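You operate a simulated robot arm through the tools that you are given. There is no shell and no other tool.

The job below is to be done with a simulated robot arm. You get a single attempt, and the scene is never put back.

JOB
Cream the top of the purple pad with the blue cloth.
Fine: care cream from the tin, its lid laid on the bench top meanwhile; put the cloth back and close the tin again. A coat counts when it lies all over at full strength: go over it till it gets no stronger.

It is judged by the outcome, as a careful person would: the job done as asked, and still so three seconds after it is handed in. It fails if anything else is knocked over, pushed out of place, dropped, spilled or broken. A push-on lid holds only when it is set on centred and level and pressed home; a screw cap is set on level and turned clockwise until tight. Flat cloth is picked up by pressing the open fingertips on it (5 to 10 N) and closing them slowly along it; thin cloth reads only 2 to 8 mm in the jaws.

ROBOT AND FRAMES
A 7-joint arm with a two-finger parallel gripper, fixed in place. Base frame: the origin is at the foot of the arm, x ahead of it, y to its left, z up; the work surface is at about z = 0. Readings come in cm, degrees, newtons and seconds.
With the tool pointing down near the work surface it reaches from about 24 to 62 cm from the base axis. Its first joint turns from -66.0 to 66.0 degrees. Payload 2.6 kg.
The TCP is the grasp point between the finger pads, 3 cm short of the fingertips. In the tool frame z runs along the fingers and y along their closing line. Largest opening 9.4 cm; finger width 2.8, thickness 1; the body of the gripper, 5 by 9.6 cm, starts 5.5 cm behind the TCP.
Orientation is that of the tool frame in the base frame, as [roll, pitch, yaw] about the fixed x, y, z axes, in that order (R = Rz(yaw) Ry(pitch) Rx(roll)). With the fingers straight down and closing along the base's y, the tool's x points along the base's -x, its y along +y and its z along -z.

CONTROLS
- The arm moves only by the tool arm_command. Its argument "plan" is a list that holds one entry, the list of rows, each a list of 6 numbers: the shift along the base's x, y, z in cm, then the turn, a rotation vector about the base's x, y, z in degrees. In form: [[[tx, ty, tz, wx, wy, wz], ...]]. A call has 1 to 20 rows; each row is the pose to reach, as a shift and turn from the pose commanded when the call began. "fingers" is the closure, from 0 (fully open) to 1 (shut), set as the call begins (left out, the last holds). Each row takes 0.2 s and may step no farther than 5 cm and 8.6 degrees from the row before; otherwise, or with a gripper value out of range, the whole call is refused. Where a pose cannot be reached the arm comes as near as it can. A force on the tool above 40 N (or 10 N above the force at the start of the call, whichever is more), or a blocked arm, ends the call early, and 0.2 s more pass. The fingers move at their own pace (about 7.2 cm/s each) and stop on an object; they squeeze with about 22 N. The grip force told is the motor's: it shows also when the fingers shut on nothing. Time passes only in rows, and 0.2 s behind the last, so rows that repeat a pose let the fingers close. The reply holds the time, the measured pose of the TCP, the force on the tool along the base axes, the opening and the grip force, in the units named above and with some noise, with the torque about the TCP (base axes, N m) and any sound that the robot's microphone picked up.
- Cameras (640 x 400 px; columns grow to the right, rows downward): "scene" is fixed at [4.44, 44.32, 56.08]; the picture's right is [-0.66, -0.75, 0.00], its down [-0.48, 0.42, -0.77] and it looks along [0.58, -0.51, -0.63] (base axes); focal length 252 px, centre (320, 200). "wrist" rides on the gripper at [7.6, 1.4, -10.2] in the tool frame; the picture's right is [-0.18, 0.98, 0.00], its down [-0.75, -0.14, -0.64] and it looks along [-0.63, -0.12, 0.77] (tool axes); focal length 243 px, centre (320, 200). There is no depth. A picture from a camera that has moved, and an enlarged one, comes with that camera's place and axes in the base frame and with its lens.
- capture(camera): a new picture of that camera. The clock stands still meanwhile.
- zoom(camera, box): a new picture of the part [left, top, right, bottom] of that camera's present view, enlarged. The clock stands still meanwhile.
- sign_off(): hands the job in; it is judged then, once.

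Places have to be worked out from the pictures, the camera data and where the tool is seen. Open the gripper and draw the arm clear of the work before you hand the job in, unless the task says otherwise.

The tools are called as a command line: name --argument value ..., lists and objects as JSON in quotes. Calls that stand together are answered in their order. arm_command: Moves the arm, as the interface text tells. Its arguments: {"type":"object","properties":{"plan":{"type":"array","items":{"type":"array","items":{"type":"array","items":{"type":"number"}}}},"fingers":{"type":"number"}},"required":["plan"]} The other tools are called the same way: capture (camera) takes a picture; zoom (camera, box) takes an enlarged picture of a part of a camera's view; sign_off () hands the job in.

At the start:

```text
time_s: 0.0
tcp_pos: [33.22, 3.76, 31.29]
tool_rot: [179.9, 0.0, 180.0]
contact_force: [0.1, 0.0, -0.1]
torque: [-0.01, -0.01, -0.01]
width: 9.39
grasp_force: 0.1
```

scene: 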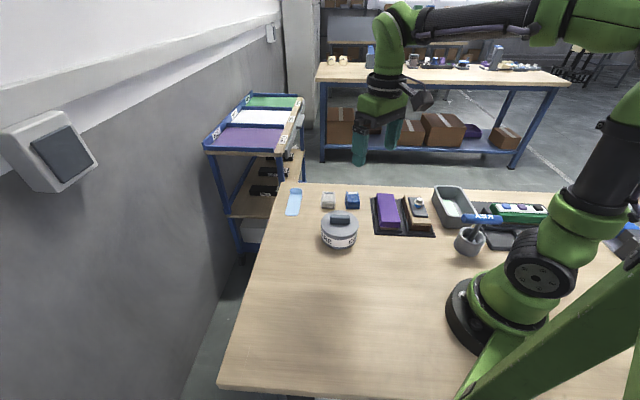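
wrist: 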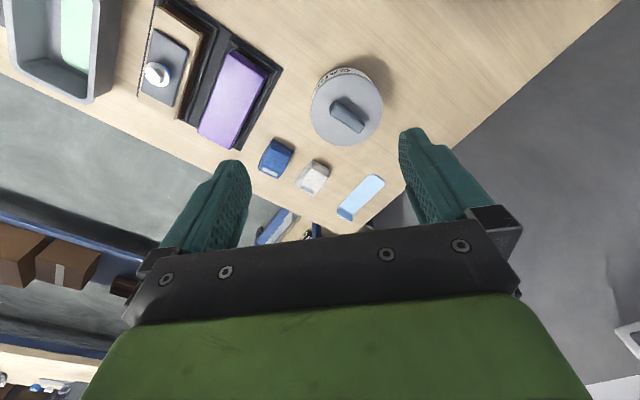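

I start by looking closely at the bench: the tin (grey, with a handle on its lid), the blue and white cloths/blocks, and the purple pad. I'll zoom both cameras to find which is which.

zoom --camera "scene" --box '[270, 170, 450, 270]'

zoom --camera "wrist" --box '[120, 0, 420, 250]'

zoom --camera "scene" --box '[420, 170, 600, 270]'

```text
3.56 times, centred on (360, 220) of scene
camera zoom: at [4.44, 44.32, 56.08], right [-0.66, -0.75, 0.0], down [-0.48, 0.42, -0.77], along [0.58, -0.51, -0.63], focal length 898 px, centre (178, 129)
```

zoom: 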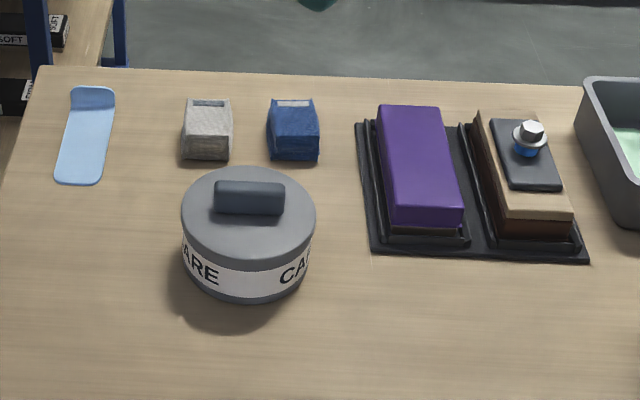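

```text
1.60 times, centred on (270, 125) of wrist
camera zoom: at [25.5, 5.11, 41.33], right [0.18, 0.98, 0.0], down [0.75, -0.14, 0.64], along [0.63, -0.12, -0.77], focal length 388 px, centre (400, 320)
```

zoom: 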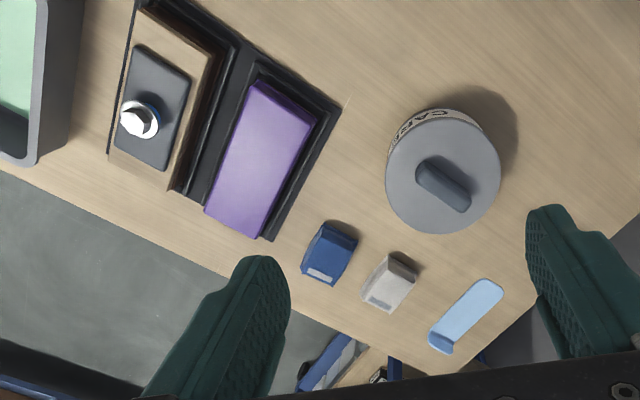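

```text
3.56 times, centred on (510, 220) of scene
camera zoom: at [4.44, 44.32, 56.08], right [-0.66, -0.75, 0.0], down [-0.48, 0.42, -0.77], along [0.58, -0.51, -0.63], focal length 898 px, centre (-356, 129)
```

zoom: 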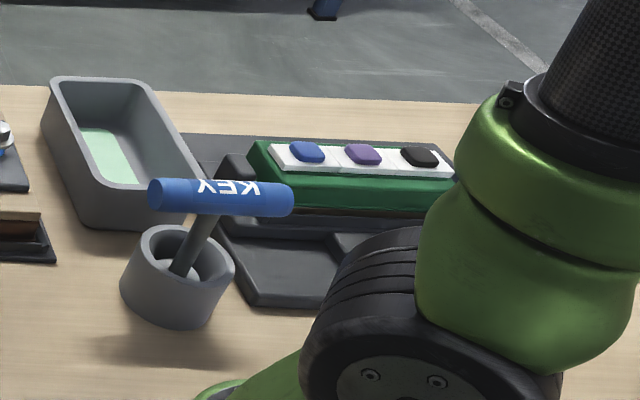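

The candidates for the "blue cloth" are the dark blue textured block and the light-blue strip. I zoom in more to tell them apart.

zoom --camera "scene" --box '[280, 180, 376, 240]'

zoom --camera "wrist" --box '[240, 120, 400, 220]'

zoom --camera "scene" --box '[360, 180, 456, 240]'

zoom --camera "wrist" --box '[280, 50, 440, 150]'

zoom --camera "wrist" --box '[130, 0, 290, 160]'

```text
6.67 times, centred on (328, 210) of scene
camera zoom: at [4.44, 44.32, 56.08], right [-0.66, -0.75, 0.0], down [-0.48, 0.42, -0.77], along [0.58, -0.51, -0.63], focal length 1683 px, centre (267, 133)
```

zoom: 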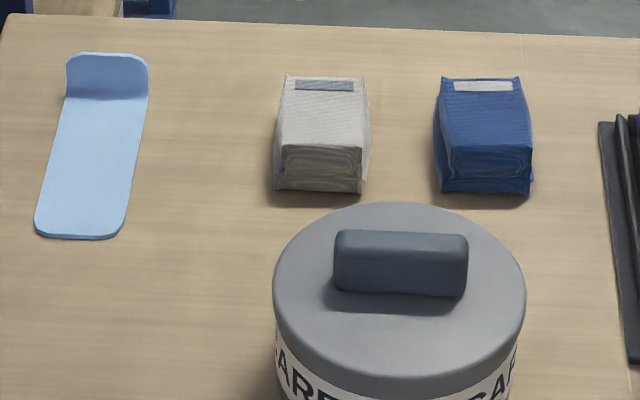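

```text
4.00 times, centred on (320, 170) of wrist
camera zoom: at [25.5, 5.11, 41.33], right [0.18, 0.98, 0.0], down [0.75, -0.14, 0.64], along [0.63, -0.12, -0.77], focal length 970 px, centre (320, 320)
```

zoom: 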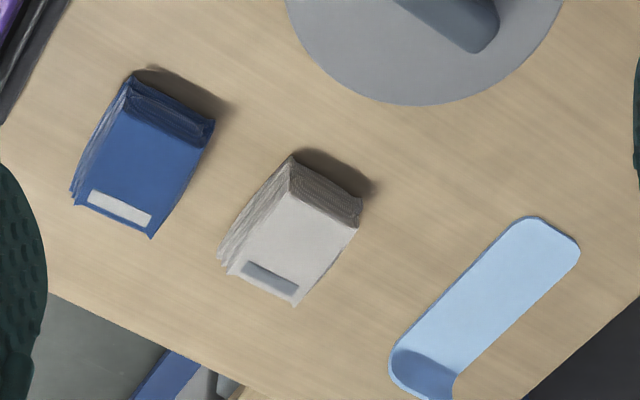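

```text
6.67 times, centred on (408, 210) of scene
camera zoom: at [4.44, 44.32, 56.08], right [-0.66, -0.75, 0.0], down [-0.48, 0.42, -0.77], along [0.58, -0.51, -0.63], focal length 1683 px, centre (-267, 133)
```

zoom: 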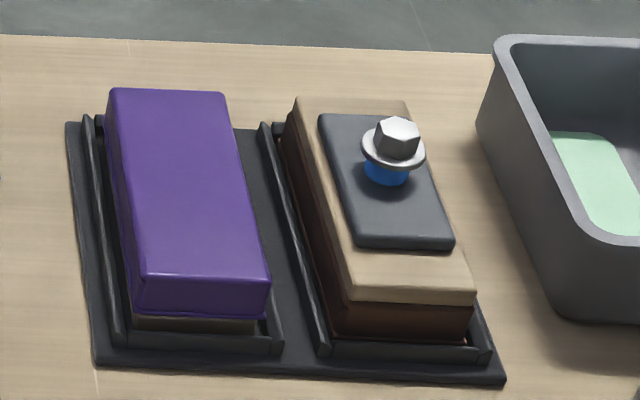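

```text
4.00 times, centred on (360, 100) of wrist
camera zoom: at [25.5, 5.11, 41.33], right [0.18, 0.98, 0.0], down [0.75, -0.14, 0.64], along [0.63, -0.12, -0.77], focal length 970 px, centre (160, 600)
```

zoom: 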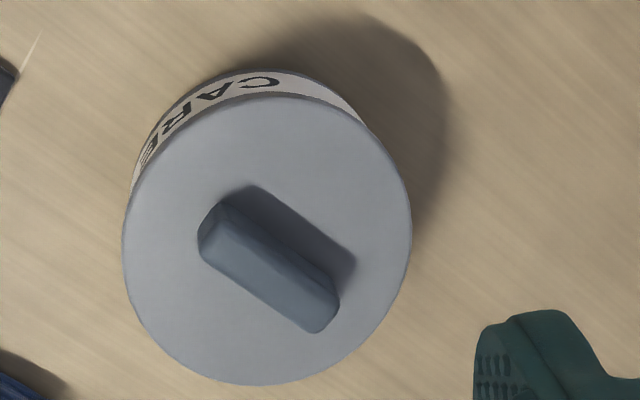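

```text
2.50 times, centred on (210, 80) of wrist
camera zoom: at [25.5, 5.11, 41.33], right [0.18, 0.98, 0.0], down [0.75, -0.14, 0.64], along [0.63, -0.12, -0.77], focal length 606 px, centre (595, 500)
```

zoom: 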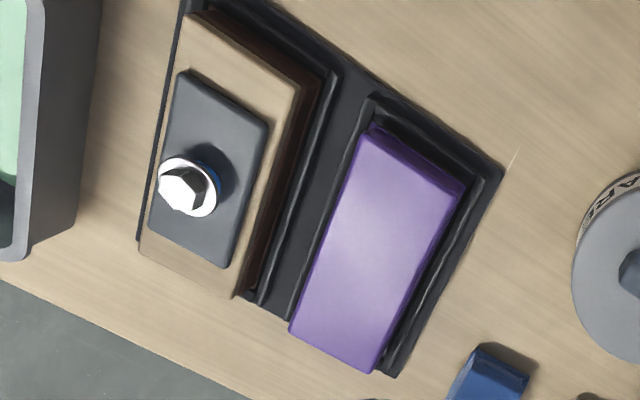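

The blue cloth is the dark-blue folded block near (46.8, -7.2), about 3 cm high. The tin is near (38.6, 6.6) with its lid top at z≈6 and a bar handle running at about 47°, and the purple pad is centred near (34.8, -9.9) with its top at z≈5.2. I go above the tin, turn 47° so the fingers close across the bar, and look.

arm_command --plan '[[[0.9, 0.5, -2.0, 0, 0, 7.8], [1.8, 1.0, -4.0, 0, 0, 15.6], [2.7, 1.5, -6.0, 0, 0, 23.4], [3.6, 2.0, -8.0, 0, 0, 31.2], [4.5, 2.5, -10.0, 0, 0, 39.0], [5.4, 2.85, -12.0, 0, 0, 46.8], [5.4, 2.85, -13.3, 0, 0, 46.8], [5.4, 2.85, -13.3, 0, 0, 46.8]]]' --fingers 0

```text
time_s: 1.8
tcp_pos: [38.56, 6.64, 17.97]
tool_rot: [-180.0, 0.1, -133.2]
contact_force: [0.5, -0.2, -0.4]
torque: [0.02, 0.01, 0.02]
width: 9.42
grasp_force: 0.1
```

The arm is where I commanded it, 18 cm up over the tin. I take wrist and scene pictures to check the alignment with the bar.

capture --camera "wrist"

capture --camera "scene"

```text
taken
camera wrist: at [32.35, 1.97, 28.02], right [-0.59, 0.81, 0.0], down [0.62, 0.45, 0.64], along [0.52, 0.38, -0.77], focal length 243 px, centre (320, 200)
```

wrist: 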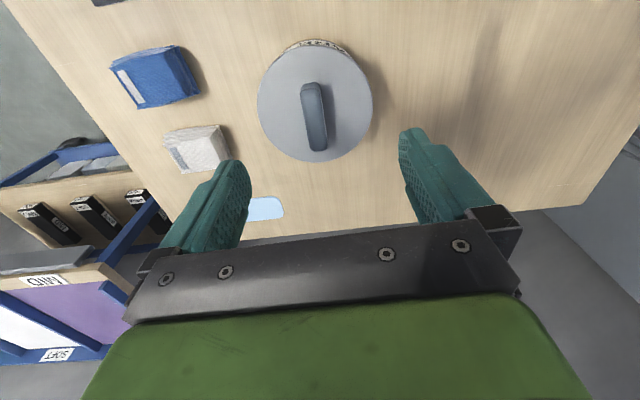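

```text
taken
```

scene: 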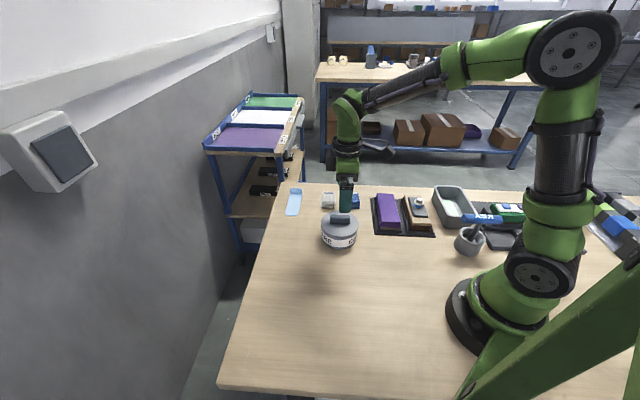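

The bar is nearly aligned with the tool's x. I zoom in on the lid to measure its centre and the bar direction more finely.

zoom --camera "wrist" --box '[240, 30, 400, 170]'

zoom --camera "scene" --box '[300, 190, 380, 260]'

```text
2.86 times, centred on (320, 100) of wrist
camera zoom: at [32.35, 1.97, 28.02], right [-0.59, 0.81, 0.0], down [0.62, 0.45, 0.64], along [0.52, 0.38, -0.77], focal length 693 px, centre (320, 486)
```

zoom: 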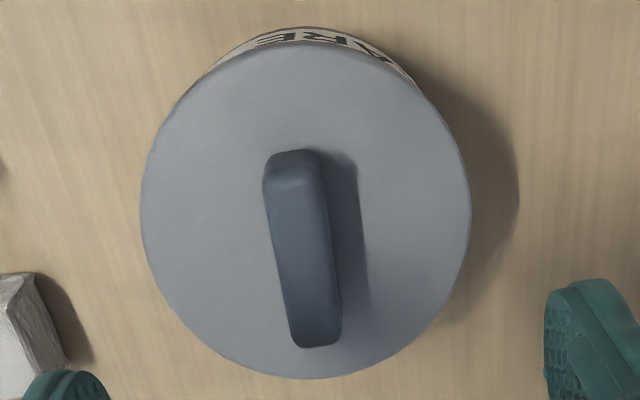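

```text
5.71 times, centred on (340, 225) of scene
camera zoom: at [4.44, 44.32, 56.08], right [-0.66, -0.75, 0.0], down [-0.48, 0.42, -0.77], along [0.58, -0.51, -0.63], focal length 1443 px, centre (206, 57)
```

zoom: 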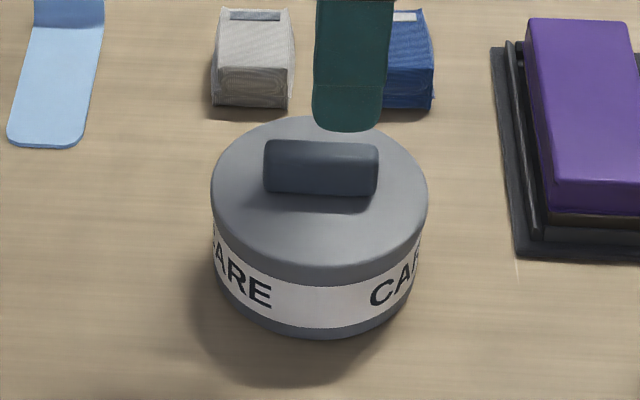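

The lid centre comes out at about (39.0, 6.5), and the bar top is near z≈8.3 at about 45°. I descend with the open fingers straddling the bar, tips ending about 0.6 cm above the lid.

arm_command --plan '[[[0.2, -0.07, -1.5, 0, 0, -0.8], [0.44, -0.14, -3.0, 0, 0, -1.8], [0.44, -0.14, -4.5, 0, 0, -1.8], [0.44, -0.14, -6.0, 0, 0, -1.8], [0.44, -0.14, -7.2, 0, 0, -1.8], [0.44, -0.14, -8.2, 0, 0, -1.8], [0.44, -0.14, -8.2, 0, 0, -1.8]]]'

zoom --camera "scene" --box '[290, 160, 390, 260]'

capture --camera "wrist"

```text
time_s: 3.4
tcp_pos: [38.96, 6.48, 9.66]
tool_rot: [-180.0, 0.1, -135.0]
contact_force: [0.0, 0.3, -0.6]
torque: [-0.03, 0.02, -0.01]
width: 9.39
grasp_force: 0.1
```

```text
4.00 times, centred on (340, 210) of scene
camera zoom: at [4.44, 44.32, 56.08], right [-0.66, -0.75, 0.0], down [-0.48, 0.42, -0.77], along [0.58, -0.51, -0.63], focal length 1010 px, centre (240, 160)
```

zoom: 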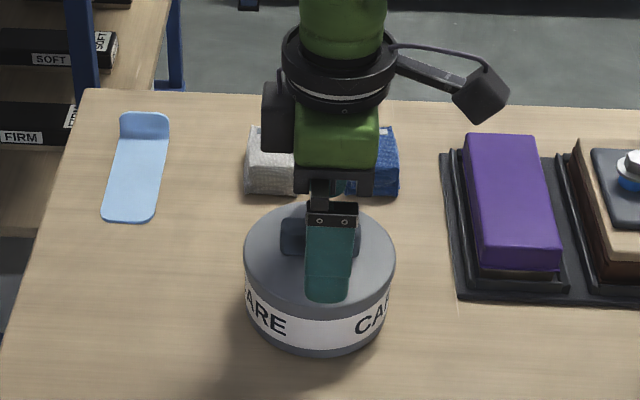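

```text
taken
camera wrist: at [32.52, 2.03, 19.73], right [-0.56, 0.83, 0.0], down [0.63, 0.43, 0.64], along [0.53, 0.36, -0.77], focal length 243 px, centre (320, 200)
```

wrist: 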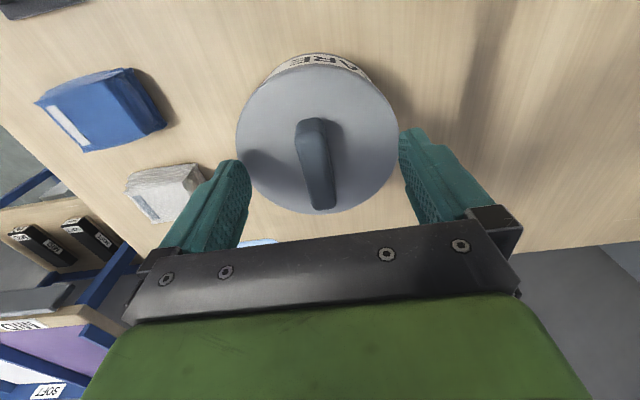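

The fingers straddle the bar, centred, with no contact force. I close them on the bar.

arm_command --plan '[[[0, 0, 0, 0, 0, 0], [0, 0, 0, 0, 0, 0], [0, 0, 0, 0, 0, 0], [0, 0, 0, 0, 0, 0], [0, 0, 0, 0, 0, 0]]]' --fingers 1

```text
time_s: 4.6
tcp_pos: [38.86, 6.56, 9.76]
tool_rot: [-180.0, 0.0, -135.0]
contact_force: [0.8, 0.1, -0.5]
torque: [0.03, -0.04, -0.02]
width: 1.6
grasp_force: 22.2
heard: snap
```

The bar is held at 1.6 cm, and the microphone heard a snap. I check the pictures before pulling.

capture --camera "wrist"

zoom --camera "scene" --box '[300, 190, 380, 260]'

capture --camera "scene"

```text
taken
camera wrist: at [32.53, 2.03, 19.75], right [-0.56, 0.83, 0.0], down [0.63, 0.43, 0.64], along [0.53, 0.36, -0.77], focal length 243 px, centre (320, 200)
```

wrist: 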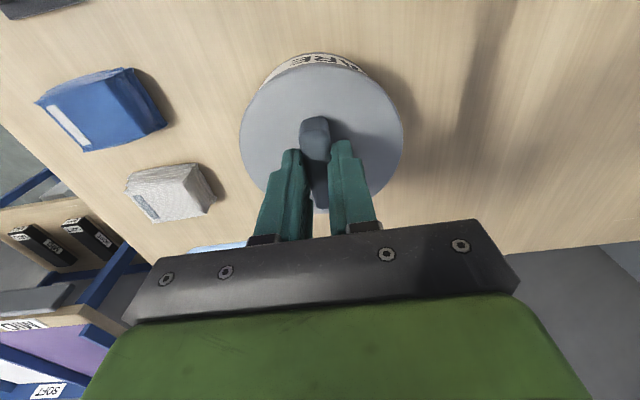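

```text
5.71 times, centred on (340, 225) of scene
camera zoom: at [4.44, 44.32, 56.08], right [-0.66, -0.75, 0.0], down [-0.48, 0.42, -0.77], along [0.58, -0.51, -0.63], focal length 1443 px, centre (206, 57)
```

zoom: 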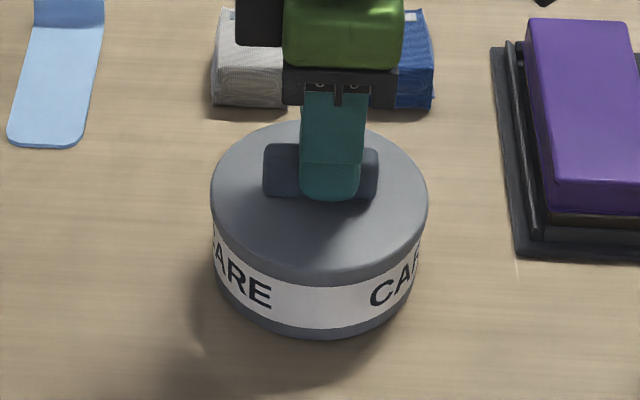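

```text
taken
```

scene: 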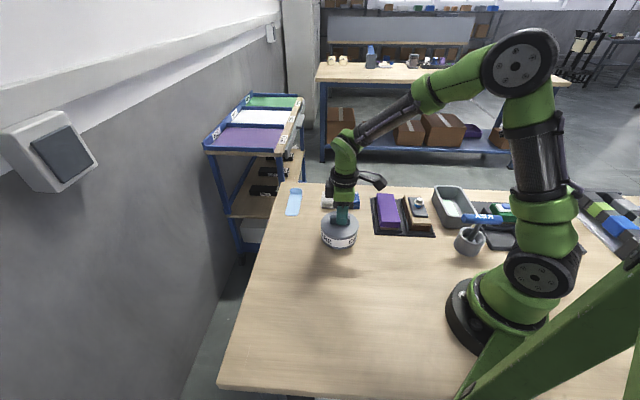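

Nothing is displaced; the grip is square on the bar and the push-on seat may just have let go. I pull straight up slowly in small steps.

arm_command --plan '[[[0, 0, 0.2, 0, 0, 0], [0, 0, 0.4, 0, 0, 0], [0, 0, 0.7, 0, 0, 0], [0, 0, 1.0, 0, 0, 0]]]'

zoom --camera "scene" --box '[300, 190, 380, 260]'

```text
time_s: 5.6
tcp_pos: [39.0, 6.47, 10.76]
tool_rot: [180.0, 0.0, -135.0]
contact_force: [0.0, -0.1, -0.7]
torque: [0.02, 0.01, -0.01]
width: 1.62
grasp_force: 21.7
```

```text
5.71 times, centred on (340, 225) of scene
camera zoom: at [4.44, 44.32, 56.08], right [-0.66, -0.75, 0.0], down [-0.48, 0.42, -0.77], along [0.58, -0.51, -0.63], focal length 1443 px, centre (206, 57)
```

zoom: 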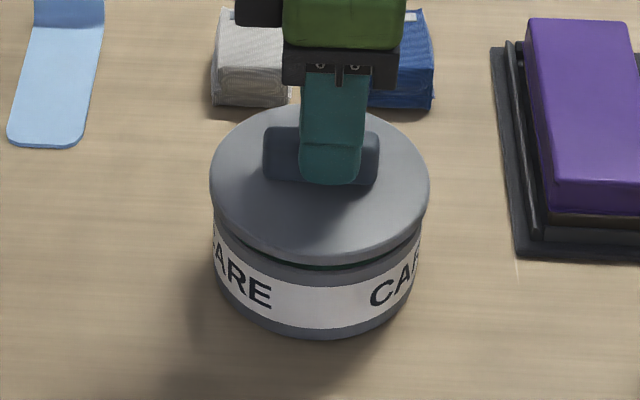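

The lid comes away cleanly and level with the tin standing still, so it is a push-on lid that seats at TCP z≈9.8. I lift it clear and carry it to the free bench area at about (27, 20).

arm_command --plan '[[[0, 0, 1.5, 0, 0, 0], [0, 0, 3.5, 0, 0, 0], [0, 0, 5.0, 0, 0, 0], [-1.5, 1.7, 5.5, 0, 0, 0], [-3.5, 4.0, 5.5, 0, 0, 0], [-6.0, 6.8, 5.5, 0, 0, 0], [-8.5, 9.6, 5.0, 0, 0, 0], [-10.5, 11.9, 3.5, 0, 0, 0], [-12.0, 13.5, 1.5, 0, 0, 0], [-12.0, 13.5, 0.0, 0, 0, 0], [-12.0, 13.5, -1.5, 0, 0, 0], [-12.0, 13.5, -1.5, 0, 0, 0]]]'

capture --camera "scene"

capture --camera "wrist"

```text
time_s: 8.2
tcp_pos: [27.02, 19.78, 9.21]
tool_rot: [179.9, 0.0, -135.0]
contact_force: [-0.4, 0.7, -0.7]
torque: [0.01, -0.03, 0.01]
width: 1.62
grasp_force: 21.9
```

```text
taken
```

scene: 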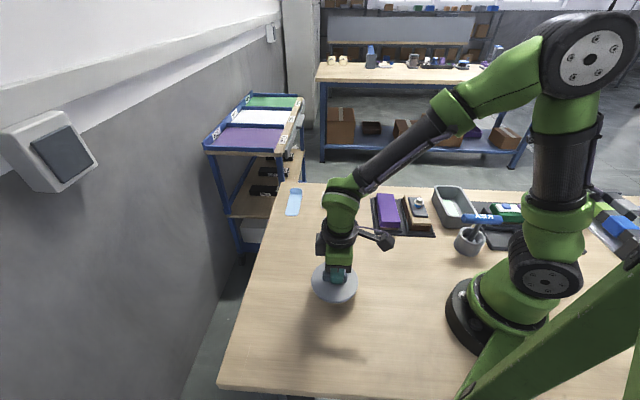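

```text
taken
camera wrist: at [20.55, 15.39, 19.34], right [-0.56, 0.83, 0.0], down [0.63, 0.43, 0.64], along [0.53, 0.36, -0.77], focal length 243 px, centre (320, 200)
```

wrist: 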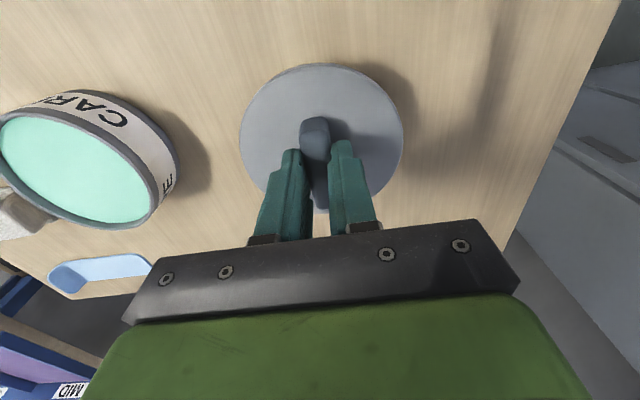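

The tin is open and full of mint-green cream, and the bench under the lid is clear. I lower the lid gently, watching for contact.

arm_command --plan '[[[0, 0, -1.0, 0, 0, 0], [0, 0, -2.0, 0, 0, 0], [0, 0, -2.7, 0, 0, 0], [0, 0, -3.0, 0, 0, 0], [0, 0, -3.0, 0, 0, 0]]]'

zoom --camera "scene" --box '[280, 230, 400, 330]'

```text
time_s: 9.4
tcp_pos: [27.07, 19.92, 6.42]
tool_rot: [179.9, 0.0, -135.0]
contact_force: [-0.9, 0.4, -1.0]
torque: [-0.03, -0.01, 0.01]
width: 1.62
grasp_force: 22.2
```

```text
4.00 times, centred on (340, 280) of scene
camera zoom: at [4.44, 44.32, 56.08], right [-0.66, -0.75, 0.0], down [-0.48, 0.42, -0.77], along [0.58, -0.51, -0.63], focal length 1010 px, centre (240, -120)
```

zoom: 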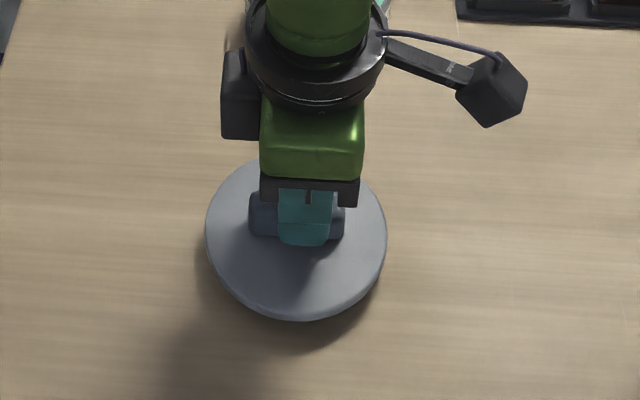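

The lid is still just above the bench, with about 1 N on the tool. I continue down in 0.2 cm steps.

arm_command --plan '[[[0, 0, -0.2, 0, 0, 0], [0, 0, -0.4, 0, 0, 0], [0, 0, -0.6, 0, 0, 0], [0, 0, -0.8, 0, 0, 0], [0, 0, -0.8, 0, 0, 0]]]'

```text
time_s: 10.6
tcp_pos: [27.08, 19.88, 5.47]
tool_rot: [179.9, -0.1, -135.1]
contact_force: [0.3, 0.1, -0.2]
torque: [0.04, 0.01, 0.0]
width: 1.6
grasp_force: 21.6
```

arm_command --plan '[[[0, 0, -0.15, 0, 0, 0], [0, 0, -0.3, 0, 0, 0], [0, 0, -0.45, 0, 0, 0], [0, 0, -0.45, 0, 0, 0]]]'

zoom --camera "scene" --box '[280, 230, 400, 330]'

```text
time_s: 11.6
tcp_pos: [27.04, 19.91, 4.97]
tool_rot: [180.0, 0.0, -135.0]
contact_force: [0.2, 0.0, -0.8]
torque: [0.0, -0.01, -0.02]
width: 1.62
grasp_force: 21.9
```

```text
4.00 times, centred on (340, 280) of scene
camera zoom: at [4.44, 44.32, 56.08], right [-0.66, -0.75, 0.0], down [-0.48, 0.42, -0.77], along [0.58, -0.51, -0.63], focal length 1010 px, centre (240, -120)
```

zoom: 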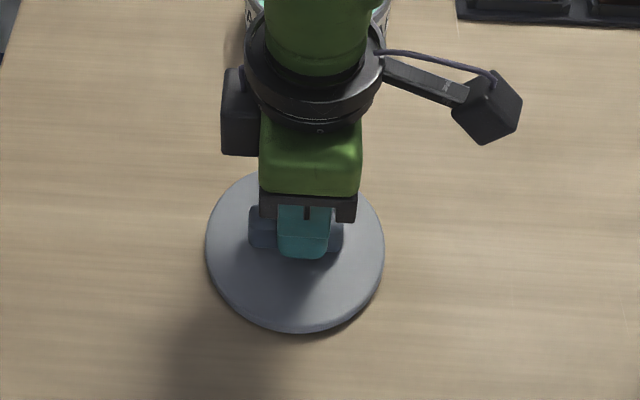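

Still no contact at TCP z≈5.0, though the shadow gap is nearly closed. I go on in finer steps.

arm_command --plan '[[[0, 0, -0.1, 0, 0, 0], [0, 0, -0.2, 0, 0, 0], [0, 0, -0.3, 0, 0, 0], [0, 0, -0.3, 0, 0, 0]]]'

```text
time_s: 12.6
tcp_pos: [26.93, 19.91, 4.64]
tool_rot: [179.9, 0.1, -135.2]
contact_force: [-1.4, -1.0, 7.1]
torque: [-0.01, 0.02, -0.03]
width: 1.61
grasp_force: 21.7
```

The lid rests on the bench (7 N at TCP z≈4.64). I ease off slightly, open the fingers and rise.

arm_command --plan '[[[0, 0, 0.05, 0, 0, 0], [0, 0, 0.05, 0, 0, 0], [0, 0, 0.05, 0, 0, 0], [0, 0, 0.05, 0, 0, 0], [0, 0, 1.0, 0, 0, 0], [0, 0, 3.0, 0, 0, 0], [0, 0, 6.0, 0, 0, 0], [0, 0, 10.0, 0, 0, 0], [0, 0, 14.0, 0, 0, 0], [0, 0, 14.0, 0, 0, 0]]]' --fingers 0

capture --camera "wrist"

zoom --camera "scene" --box '[270, 180, 450, 320]'

```text
time_s: 14.8
tcp_pos: [27.05, 20.05, 18.54]
tool_rot: [-180.0, -0.1, -135.0]
contact_force: [1.0, 0.2, 0.0]
torque: [0.0, 0.0, -0.01]
width: 9.4
grasp_force: 0.2
```

```text
taken
camera wrist: at [20.59, 15.64, 28.67], right [-0.56, 0.83, 0.0], down [0.63, 0.43, 0.64], along [0.53, 0.36, -0.77], focal length 243 px, centre (320, 200)
```

wrist: 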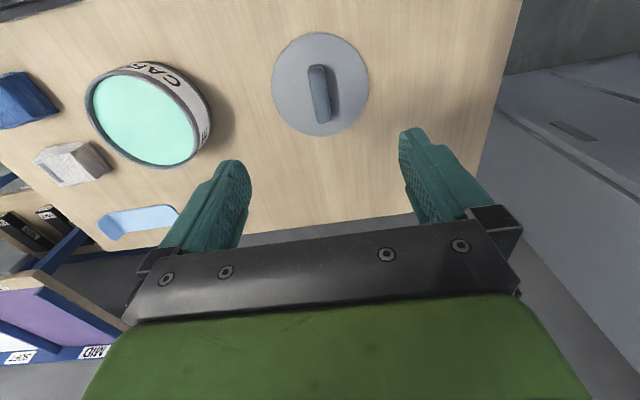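

```text
2.86 times, centred on (360, 250) of scene
camera zoom: at [4.44, 44.32, 56.08], right [-0.66, -0.75, 0.0], down [-0.48, 0.42, -0.77], along [0.58, -0.51, -0.63], focal length 721 px, centre (206, 57)
```

zoom: 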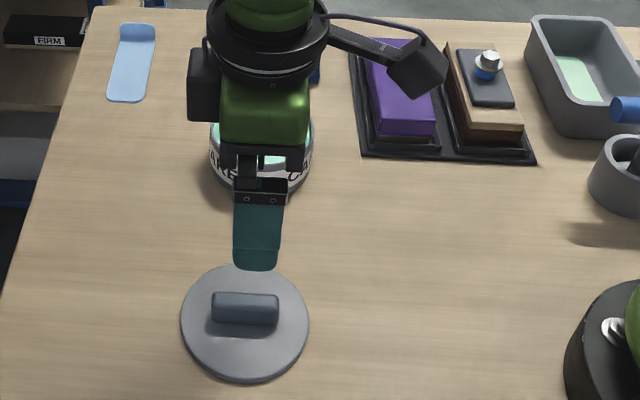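

The lid lies flat on the bench at about (27, 20). Next I carry the open gripper over to the blue cloth at about (46.8, -7.2) and look at it from above.

arm_command --plan '[[[1.0, -1.4, 0, 0, 0, 0], [3.0, -4.1, 0, 0, 0, 0], [5.3, -7.2, 0, 0, 0, 0], [7.6, -10.4, 0, 0, 0, 0], [9.9, -13.6, 0, 0, 0, 0], [12.2, -16.8, 0, 0, 0, 0], [14.5, -20.0, 0, 0, 0, 0], [16.8, -23.2, 0, 0, 0, 0], [18.6, -25.7, -0.5, 0, 0, 0], [19.6, -27.1, -1.0, 0, 0, 0], [19.6, -27.1, -2.0, 0, 0, 0], [19.6, -27.1, -2.0, 0, 0, 0]]]'

capture --camera "wrist"

zoom --camera "scene" --box '[290, 160, 450, 260]'

```text
time_s: 17.4
tcp_pos: [46.53, -7.23, 16.65]
tool_rot: [-180.0, 0.1, -135.0]
contact_force: [0.1, -0.1, -0.5]
torque: [0.02, -0.03, -0.02]
width: 9.43
grasp_force: 0.1
```

```text
taken
camera wrist: at [40.11, -11.7, 26.75], right [-0.56, 0.83, 0.0], down [0.63, 0.43, 0.64], along [0.53, 0.36, -0.77], focal length 243 px, centre (320, 200)
```

wrist: 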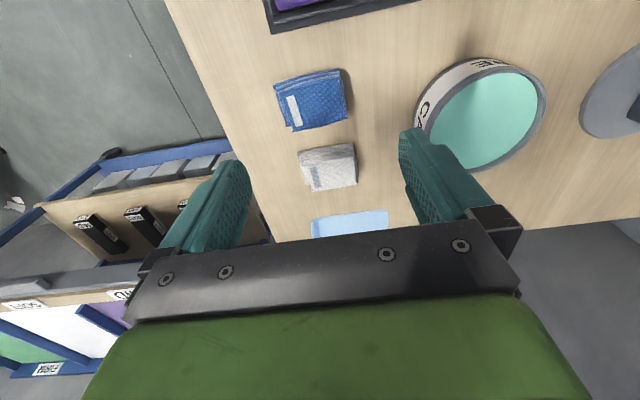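

```text
4.00 times, centred on (370, 210) of scene
camera zoom: at [4.44, 44.32, 56.08], right [-0.66, -0.75, 0.0], down [-0.48, 0.42, -0.77], along [0.58, -0.51, -0.63], focal length 1010 px, centre (120, 160)
```

zoom: 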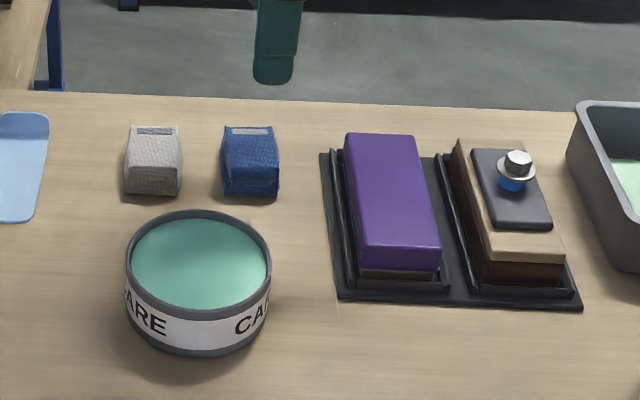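

The blue cloth is visible; I zoom in on it and on the tin for accurate positions.

zoom --camera "wrist" --box '[250, 50, 390, 150]'

zoom --camera "wrist" --box '[400, 40, 560, 180]'

zoom --camera "scene" --box '[330, 180, 380, 220]'

```text
4.00 times, centred on (320, 100) of wrist
camera zoom: at [40.11, -11.7, 26.75], right [-0.56, 0.83, 0.0], down [0.63, 0.43, 0.64], along [0.53, 0.36, -0.77], focal length 970 px, centre (320, 600)
```

zoom: 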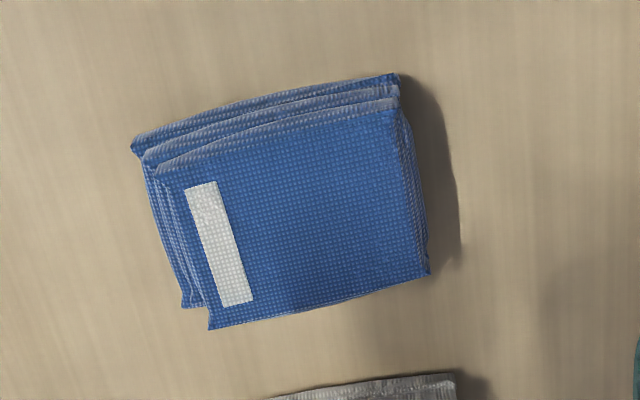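

```text
2.86 times, centred on (480, 110) of wrist
camera zoom: at [40.11, -11.7, 26.75], right [-0.56, 0.83, 0.0], down [0.63, 0.43, 0.64], along [0.53, 0.36, -0.77], focal length 693 px, centre (-137, 457)
```

zoom: 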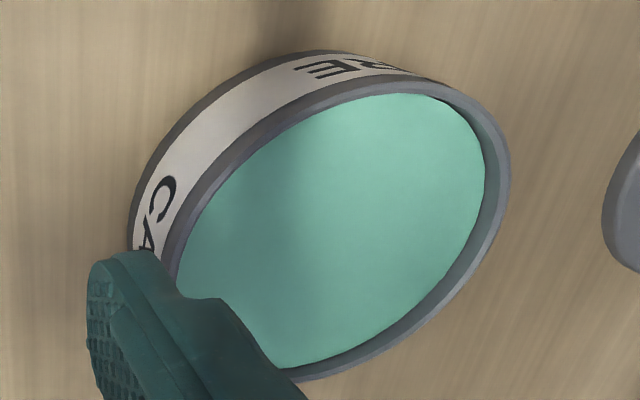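

```text
10.00 times, centred on (355, 200) of scene
camera zoom: at [4.44, 44.32, 56.08], right [-0.66, -0.75, 0.0], down [-0.48, 0.42, -0.77], along [0.58, -0.51, -0.63], focal length 2525 px, centre (-30, 200)
```

zoom: 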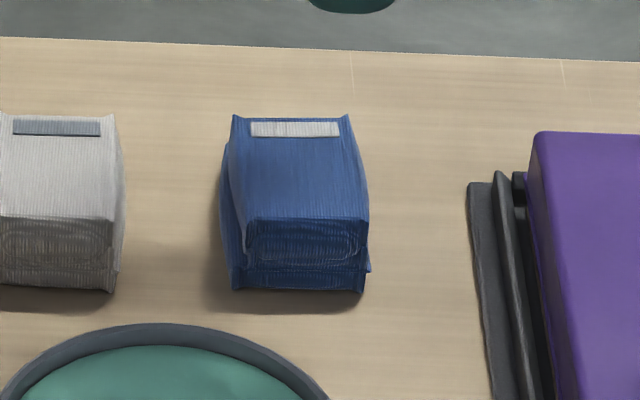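

The cloth's centre is at about (46.95, -7.57), its top at z≈3.1, with its long side (5.6 cm) lying at about 138.6°. I turn 3.6° to match, come down to a hover, and check.

arm_command --plan '[[[0.2, -0.2, -2.0, 0, 0, 1.8], [0.35, -0.4, -4.5, 0, 0, 3.6], [0.35, -0.4, -6.5, 0, 0, 3.6], [0.35, -0.4, -8.0, 0, 0, 3.6], [0.35, -0.4, -8.8, 0, 0, 3.6], [0.35, -0.4, -8.8, 0, 0, 3.6]]]'

capture --camera "wrist"

zoom --camera "scene" --box '[310, 150, 410, 230]'

```text
time_s: 18.8
tcp_pos: [46.97, -7.6, 8.02]
tool_rot: [180.0, 0.0, -131.4]
contact_force: [0.3, -0.5, -0.5]
torque: [-0.02, 0.01, -0.03]
width: 9.42
grasp_force: 0.0
```

```text
taken
camera wrist: at [40.79, -12.41, 18.04], right [-0.61, 0.79, 0.0], down [0.6, 0.47, 0.64], along [0.51, 0.4, -0.77], focal length 243 px, centre (320, 200)
```

wrist: 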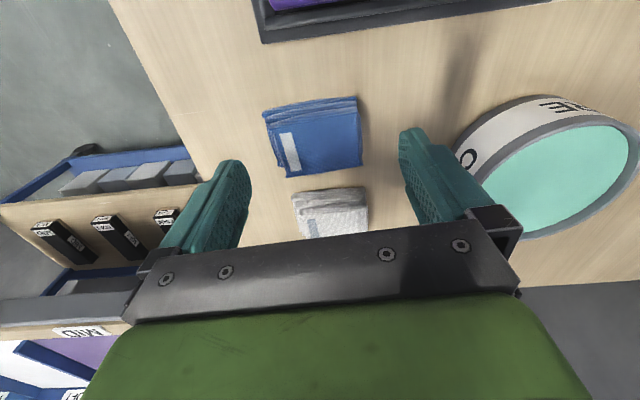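

```text
5.00 times, centred on (360, 190) of scene
camera zoom: at [4.44, 44.32, 56.08], right [-0.66, -0.75, 0.0], down [-0.48, 0.42, -0.77], along [0.58, -0.51, -0.63], focal length 1262 px, centre (120, 250)
```

zoom: 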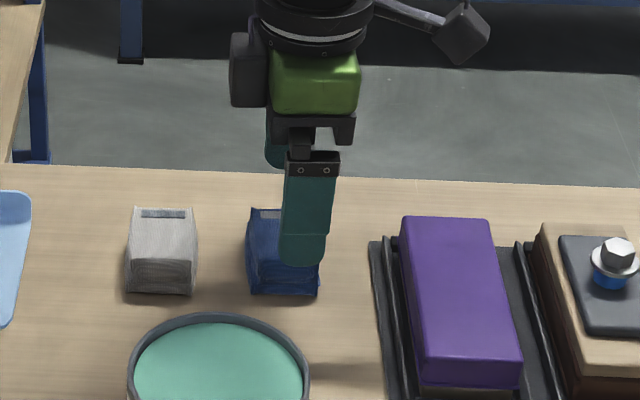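

The cloth's top face centres at about (319, 143) in the wrist picture, matching the projected tool axis (320, 144). I go down to TCP z≈4.5, tips about 1.5 cm above the bench, and close.

arm_command --plan '[[[0, 0, -1.0, 0, 0, 0], [0, 0, -2.0, 0, 0, 0], [0, 0, -2.9, 0, 0, 0], [0, 0, -3.5, 0, 0, 0], [0, 0, -3.5, 0, 0, 0]]]'

arm_command --plan '[[[0, 0, 0, 0, 0, 0], [0, 0, 0, 0, 0, 0], [0, 0, 0, 0, 0, 0], [0, 0, 0, 0, 0, 0], [0, 0, 0, 0, 0, 0]]]' --fingers 1

capture --camera "wrist"

zoom --camera "scene" --box '[310, 150, 410, 230]'

```text
time_s: 20.0
tcp_pos: [46.87, -7.45, 4.54]
tool_rot: [180.0, 0.0, -131.3]
contact_force: [0.4, 0.3, 0.7]
torque: [0.01, 0.0, 0.02]
width: 9.41
grasp_force: 0.0
```

```text
time_s: 21.2
tcp_pos: [46.86, -7.5, 4.5]
tool_rot: [180.0, 0.0, -131.3]
contact_force: [0.2, 0.2, -0.6]
torque: [-0.01, 0.0, -0.01]
width: 6.89
grasp_force: 21.9
```

```text
taken
camera wrist: at [40.78, -12.38, 14.54], right [-0.62, 0.79, 0.0], down [0.6, 0.47, 0.64], along [0.51, 0.4, -0.77], focal length 243 px, centre (320, 200)
```

wrist: 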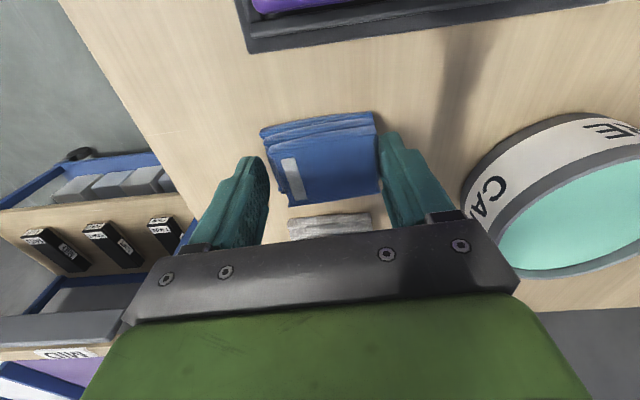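

```text
5.00 times, centred on (360, 190) of scene
camera zoom: at [4.44, 44.32, 56.08], right [-0.66, -0.75, 0.0], down [-0.48, 0.42, -0.77], along [0.58, -0.51, -0.63], focal length 1262 px, centre (120, 250)
```

zoom: 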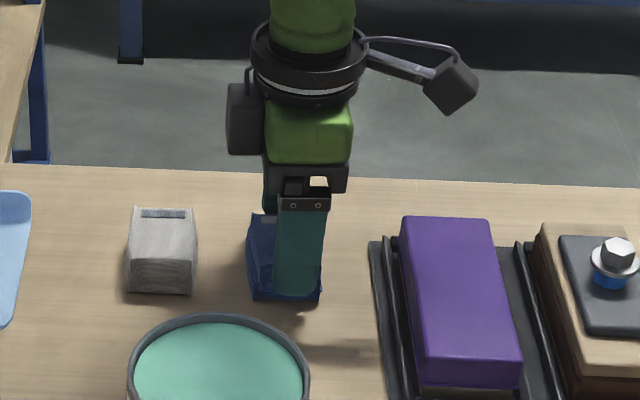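

The grip reads 6.9 cm at 22 N: the lower folds reach wider than the top face. I lift a few centimetres and check that the cloth comes along.

arm_command --plan '[[[0, 0, 0.4, 0, 0, 0], [0, 0, 1.2, 0, 0, 0], [0, 0, 2.5, 0, 0, 0], [0, 0, 4.5, 0, 0, 0], [0, 0, 6.5, 0, 0, 0], [0, 0, 6.5, 0, 0, 0]]]'

capture --camera "wrist"

zoom --camera "scene" --box '[310, 130, 410, 230]'

```text
time_s: 22.6
tcp_pos: [46.95, -7.6, 11.01]
tool_rot: [-180.0, 0.1, -131.4]
contact_force: [0.5, 0.0, -0.3]
torque: [-0.01, 0.02, -0.02]
width: 6.91
grasp_force: 22.3
```

```text
taken
camera wrist: at [40.82, -12.38, 21.08], right [-0.62, 0.79, 0.0], down [0.6, 0.47, 0.64], along [0.51, 0.4, -0.77], focal length 243 px, centre (320, 200)
```

wrist: 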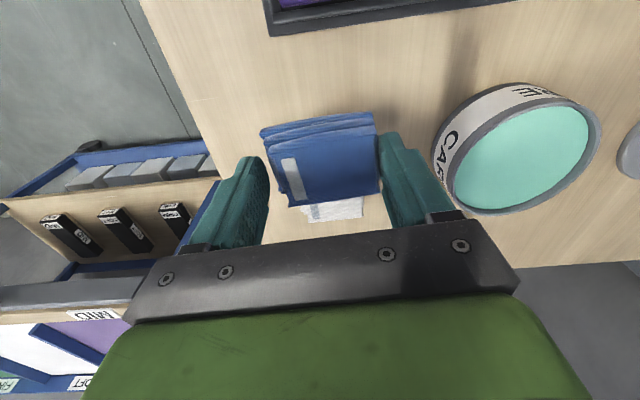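

```text
4.00 times, centred on (360, 180) of scene
camera zoom: at [4.44, 44.32, 56.08], right [-0.66, -0.75, 0.0], down [-0.48, 0.42, -0.77], along [0.58, -0.51, -0.63], focal length 1010 px, centre (160, 280)
```

zoom: 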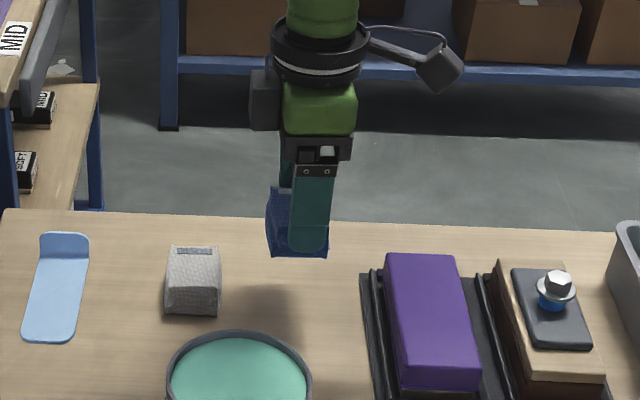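

The cloth is held firmly. Before dipping, I zoom on the open tin to fix its rim, cream level and centre.

zoom --camera "scene" --box '[310, 205, 370, 255]'

zoom --camera "wrist" --box '[420, 70, 620, 230]'

zoom --camera "wrist" --box '[230, 90, 410, 240]'

```text
8.00 times, centred on (340, 230) of scene
camera zoom: at [4.44, 44.32, 56.08], right [-0.66, -0.75, 0.0], down [-0.48, 0.42, -0.77], along [0.58, -0.51, -0.63], focal length 2020 px, centre (160, -40)
```

zoom: 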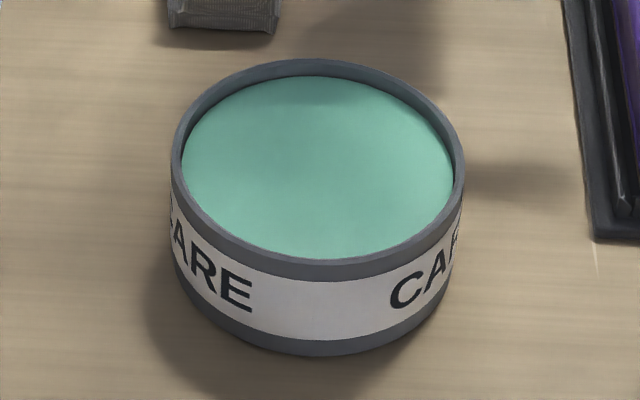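

```text
2.50 times, centred on (520, 150) of wrist
camera zoom: at [40.82, -12.38, 21.08], right [-0.62, 0.79, 0.0], down [0.6, 0.47, 0.64], along [0.51, 0.4, -0.77], focal length 606 px, centre (-180, 325)
```

zoom: 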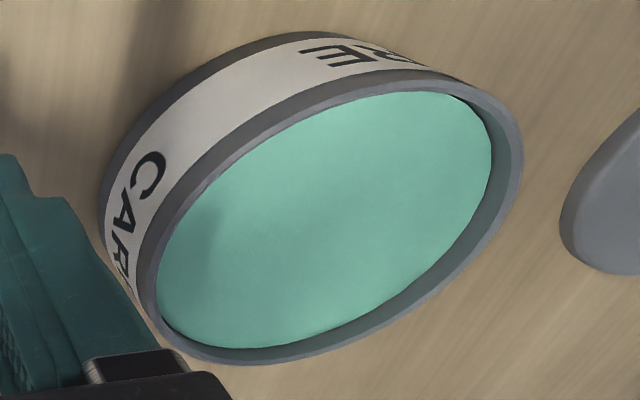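

```text
2.67 times, centred on (320, 165) of wrist
camera zoom: at [40.82, -12.38, 21.08], right [-0.62, 0.79, 0.0], down [0.6, 0.47, 0.64], along [0.51, 0.4, -0.77], focal length 647 px, centre (320, 293)
```

zoom: 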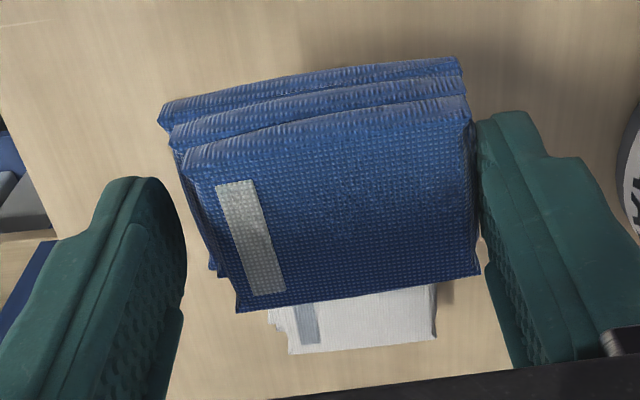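

The tin centre works out at (38.9, 6.55), rim z≈5.3, cream level z≈4.7, inner radius ≈4.8 cm. The cloth's bottom (about 6.8 x 4.3 cm, 4.5 cm below the TCP) fits inside if centred, so I carry it over the tin and hover.

arm_command --plan '[[[0, 0, 1.5, 0, 0, 0], [-0.5, 0.9, 3.0, 0, 0, 0], [-1.8, 3.2, 3.5, 0, 0, 0], [-3.5, 6.1, 3.5, 0, 0, 0], [-5.2, 9.1, 3.5, 0, 0, 0], [-6.8, 11.9, 3.5, 0, 0, 0], [-7.8, 13.6, 3.5, 0, 0, 0], [-8.08, 14.06, 3.0, 0, 0, 0], [-8.08, 14.06, 1.5, 0, 0, 0], [-8.08, 14.06, 0.5, 0, 0, 0], [-8.08, 14.06, 0.5, 0, 0, 0]]]'

zoom --camera "scene" --box '[290, 170, 390, 270]'

capture --camera "wrist"

```text
time_s: 25.0
tcp_pos: [38.86, 6.39, 11.2]
tool_rot: [180.0, 0.0, -131.4]
contact_force: [-0.2, -0.2, -0.2]
torque: [0.0, 0.01, 0.0]
width: 6.91
grasp_force: 22.3
```

```text
4.00 times, centred on (340, 220) of scene
camera zoom: at [4.44, 44.32, 56.08], right [-0.66, -0.75, 0.0], down [-0.48, 0.42, -0.77], along [0.58, -0.51, -0.63], focal length 1010 px, centre (240, 120)
```

zoom: 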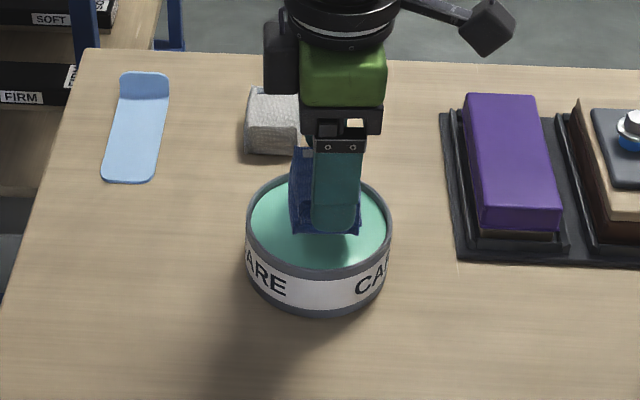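

```text
taken
camera wrist: at [32.75, 1.58, 21.38], right [-0.61, 0.79, 0.0], down [0.6, 0.47, 0.64], along [0.51, 0.39, -0.77], focal length 243 px, centre (320, 200)
```

wrist: 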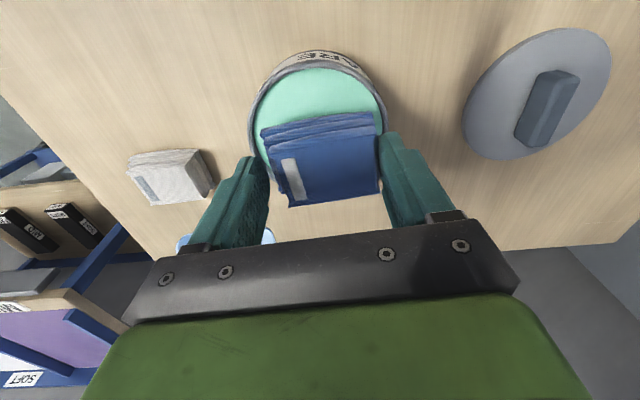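

The cloth hangs centred over the cream. I lower it gently into the tin in small steps, watching the force.

arm_command --plan '[[[0.03, 0.08, -0.5, 0, 0, 0], [0.03, 0.08, -1.0, 0, 0, 0], [0.03, 0.08, -1.4, 0, 0, 0], [0.03, 0.08, -1.7, 0, 0, 0], [0.03, 0.08, -1.7, 0, 0, 0]]]'

zoom --camera "scene" --box '[300, 180, 380, 260]'

zoom --camera "wrist" --box '[220, 30, 420, 230]'

```text
time_s: 26.2
tcp_pos: [38.87, 6.54, 9.85]
tool_rot: [180.0, 0.0, -131.4]
contact_force: [0.1, 0.4, 0.1]
torque: [-0.01, 0.02, -0.03]
width: 6.9
grasp_force: 22.1
```

```text
5.00 times, centred on (340, 220) of scene
camera zoom: at [4.44, 44.32, 56.08], right [-0.66, -0.75, 0.0], down [-0.48, 0.42, -0.77], along [0.58, -0.51, -0.63], focal length 1262 px, centre (220, 100)
```

zoom: 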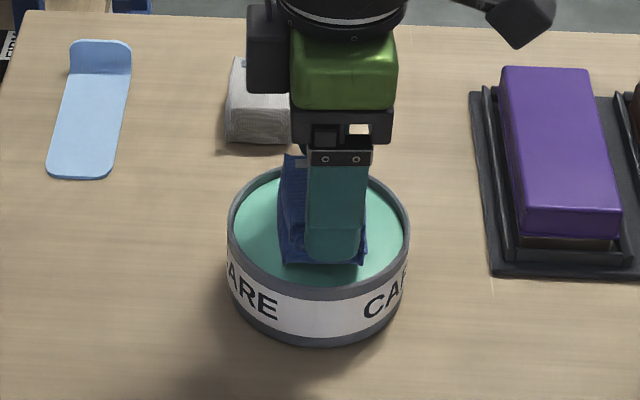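

```text
2.00 times, centred on (320, 130) of wrist
camera zoom: at [32.82, 1.68, 19.77], right [-0.62, 0.79, 0.0], down [0.6, 0.47, 0.64], along [0.51, 0.39, -0.77], focal length 485 px, centre (320, 340)
```

zoom: 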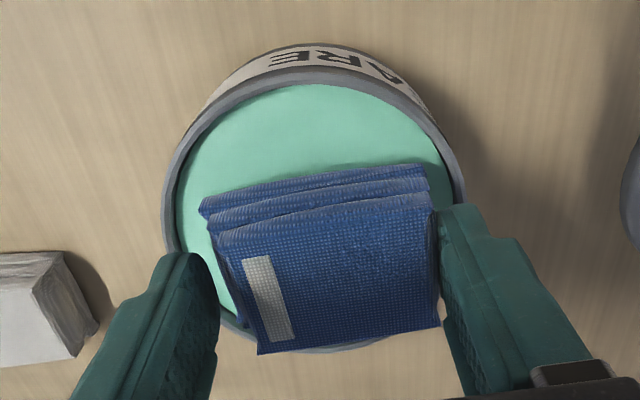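

The cloth sits inside the rim, clear of the walls on all sides. I continue down in 0.15 cm steps to the cream.

arm_command --plan '[[[0, 0, -0.15, 0, 0, 0], [0, 0, -0.3, 0, 0, 0], [0, 0, -0.45, 0, 0, 0], [0, 0, -0.45, 0, 0, 0]]]'

```text
time_s: 27.2
tcp_pos: [38.92, 6.58, 9.24]
tool_rot: [-180.0, 0.0, -131.3]
contact_force: [-0.3, 0.1, -0.3]
torque: [-0.05, -0.02, 0.0]
width: 6.88
grasp_force: 21.8
```

arm_command --plan '[[[0, 0, -0.12, 0, 0, 0], [0, 0, -0.24, 0, 0, 0], [0, 0, -0.36, 0, 0, 0], [0, 0, -0.36, 0, 0, 0]]]'

zoom --camera "wrist" --box '[220, 30, 420, 230]'

zoom --camera "scene" --box '[300, 180, 380, 260]'

```text
time_s: 28.2
tcp_pos: [38.83, 6.55, 9.09]
tool_rot: [-179.8, 0.2, -131.4]
contact_force: [0.4, -1.3, 6.2]
torque: [0.0, 0.04, 0.01]
width: 6.91
grasp_force: 22.1
```

```text
2.00 times, centred on (320, 130) of wrist
camera zoom: at [32.7, 1.73, 19.02], right [-0.62, 0.79, 0.0], down [0.6, 0.47, 0.64], along [0.51, 0.4, -0.77], focal length 485 px, centre (320, 340)
```

zoom: 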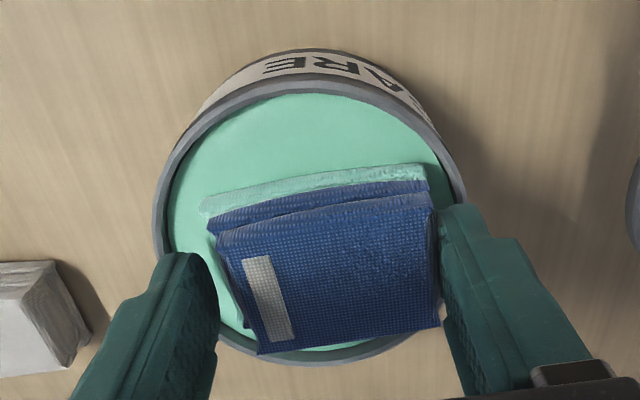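

```text
5.00 times, centred on (340, 220) of scene
camera zoom: at [4.44, 44.32, 56.08], right [-0.66, -0.75, 0.0], down [-0.48, 0.42, -0.77], along [0.58, -0.51, -0.63], focal length 1262 px, centre (220, 100)
```

zoom: 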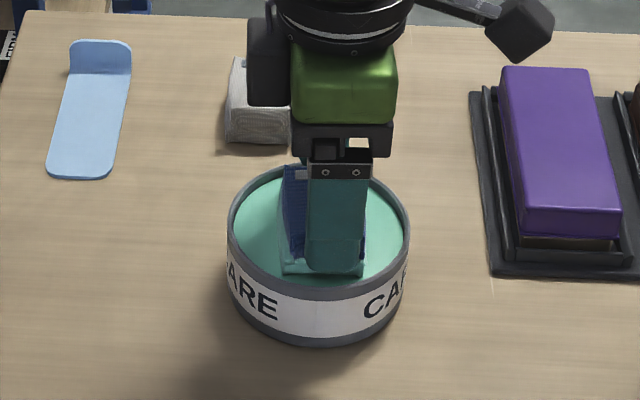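

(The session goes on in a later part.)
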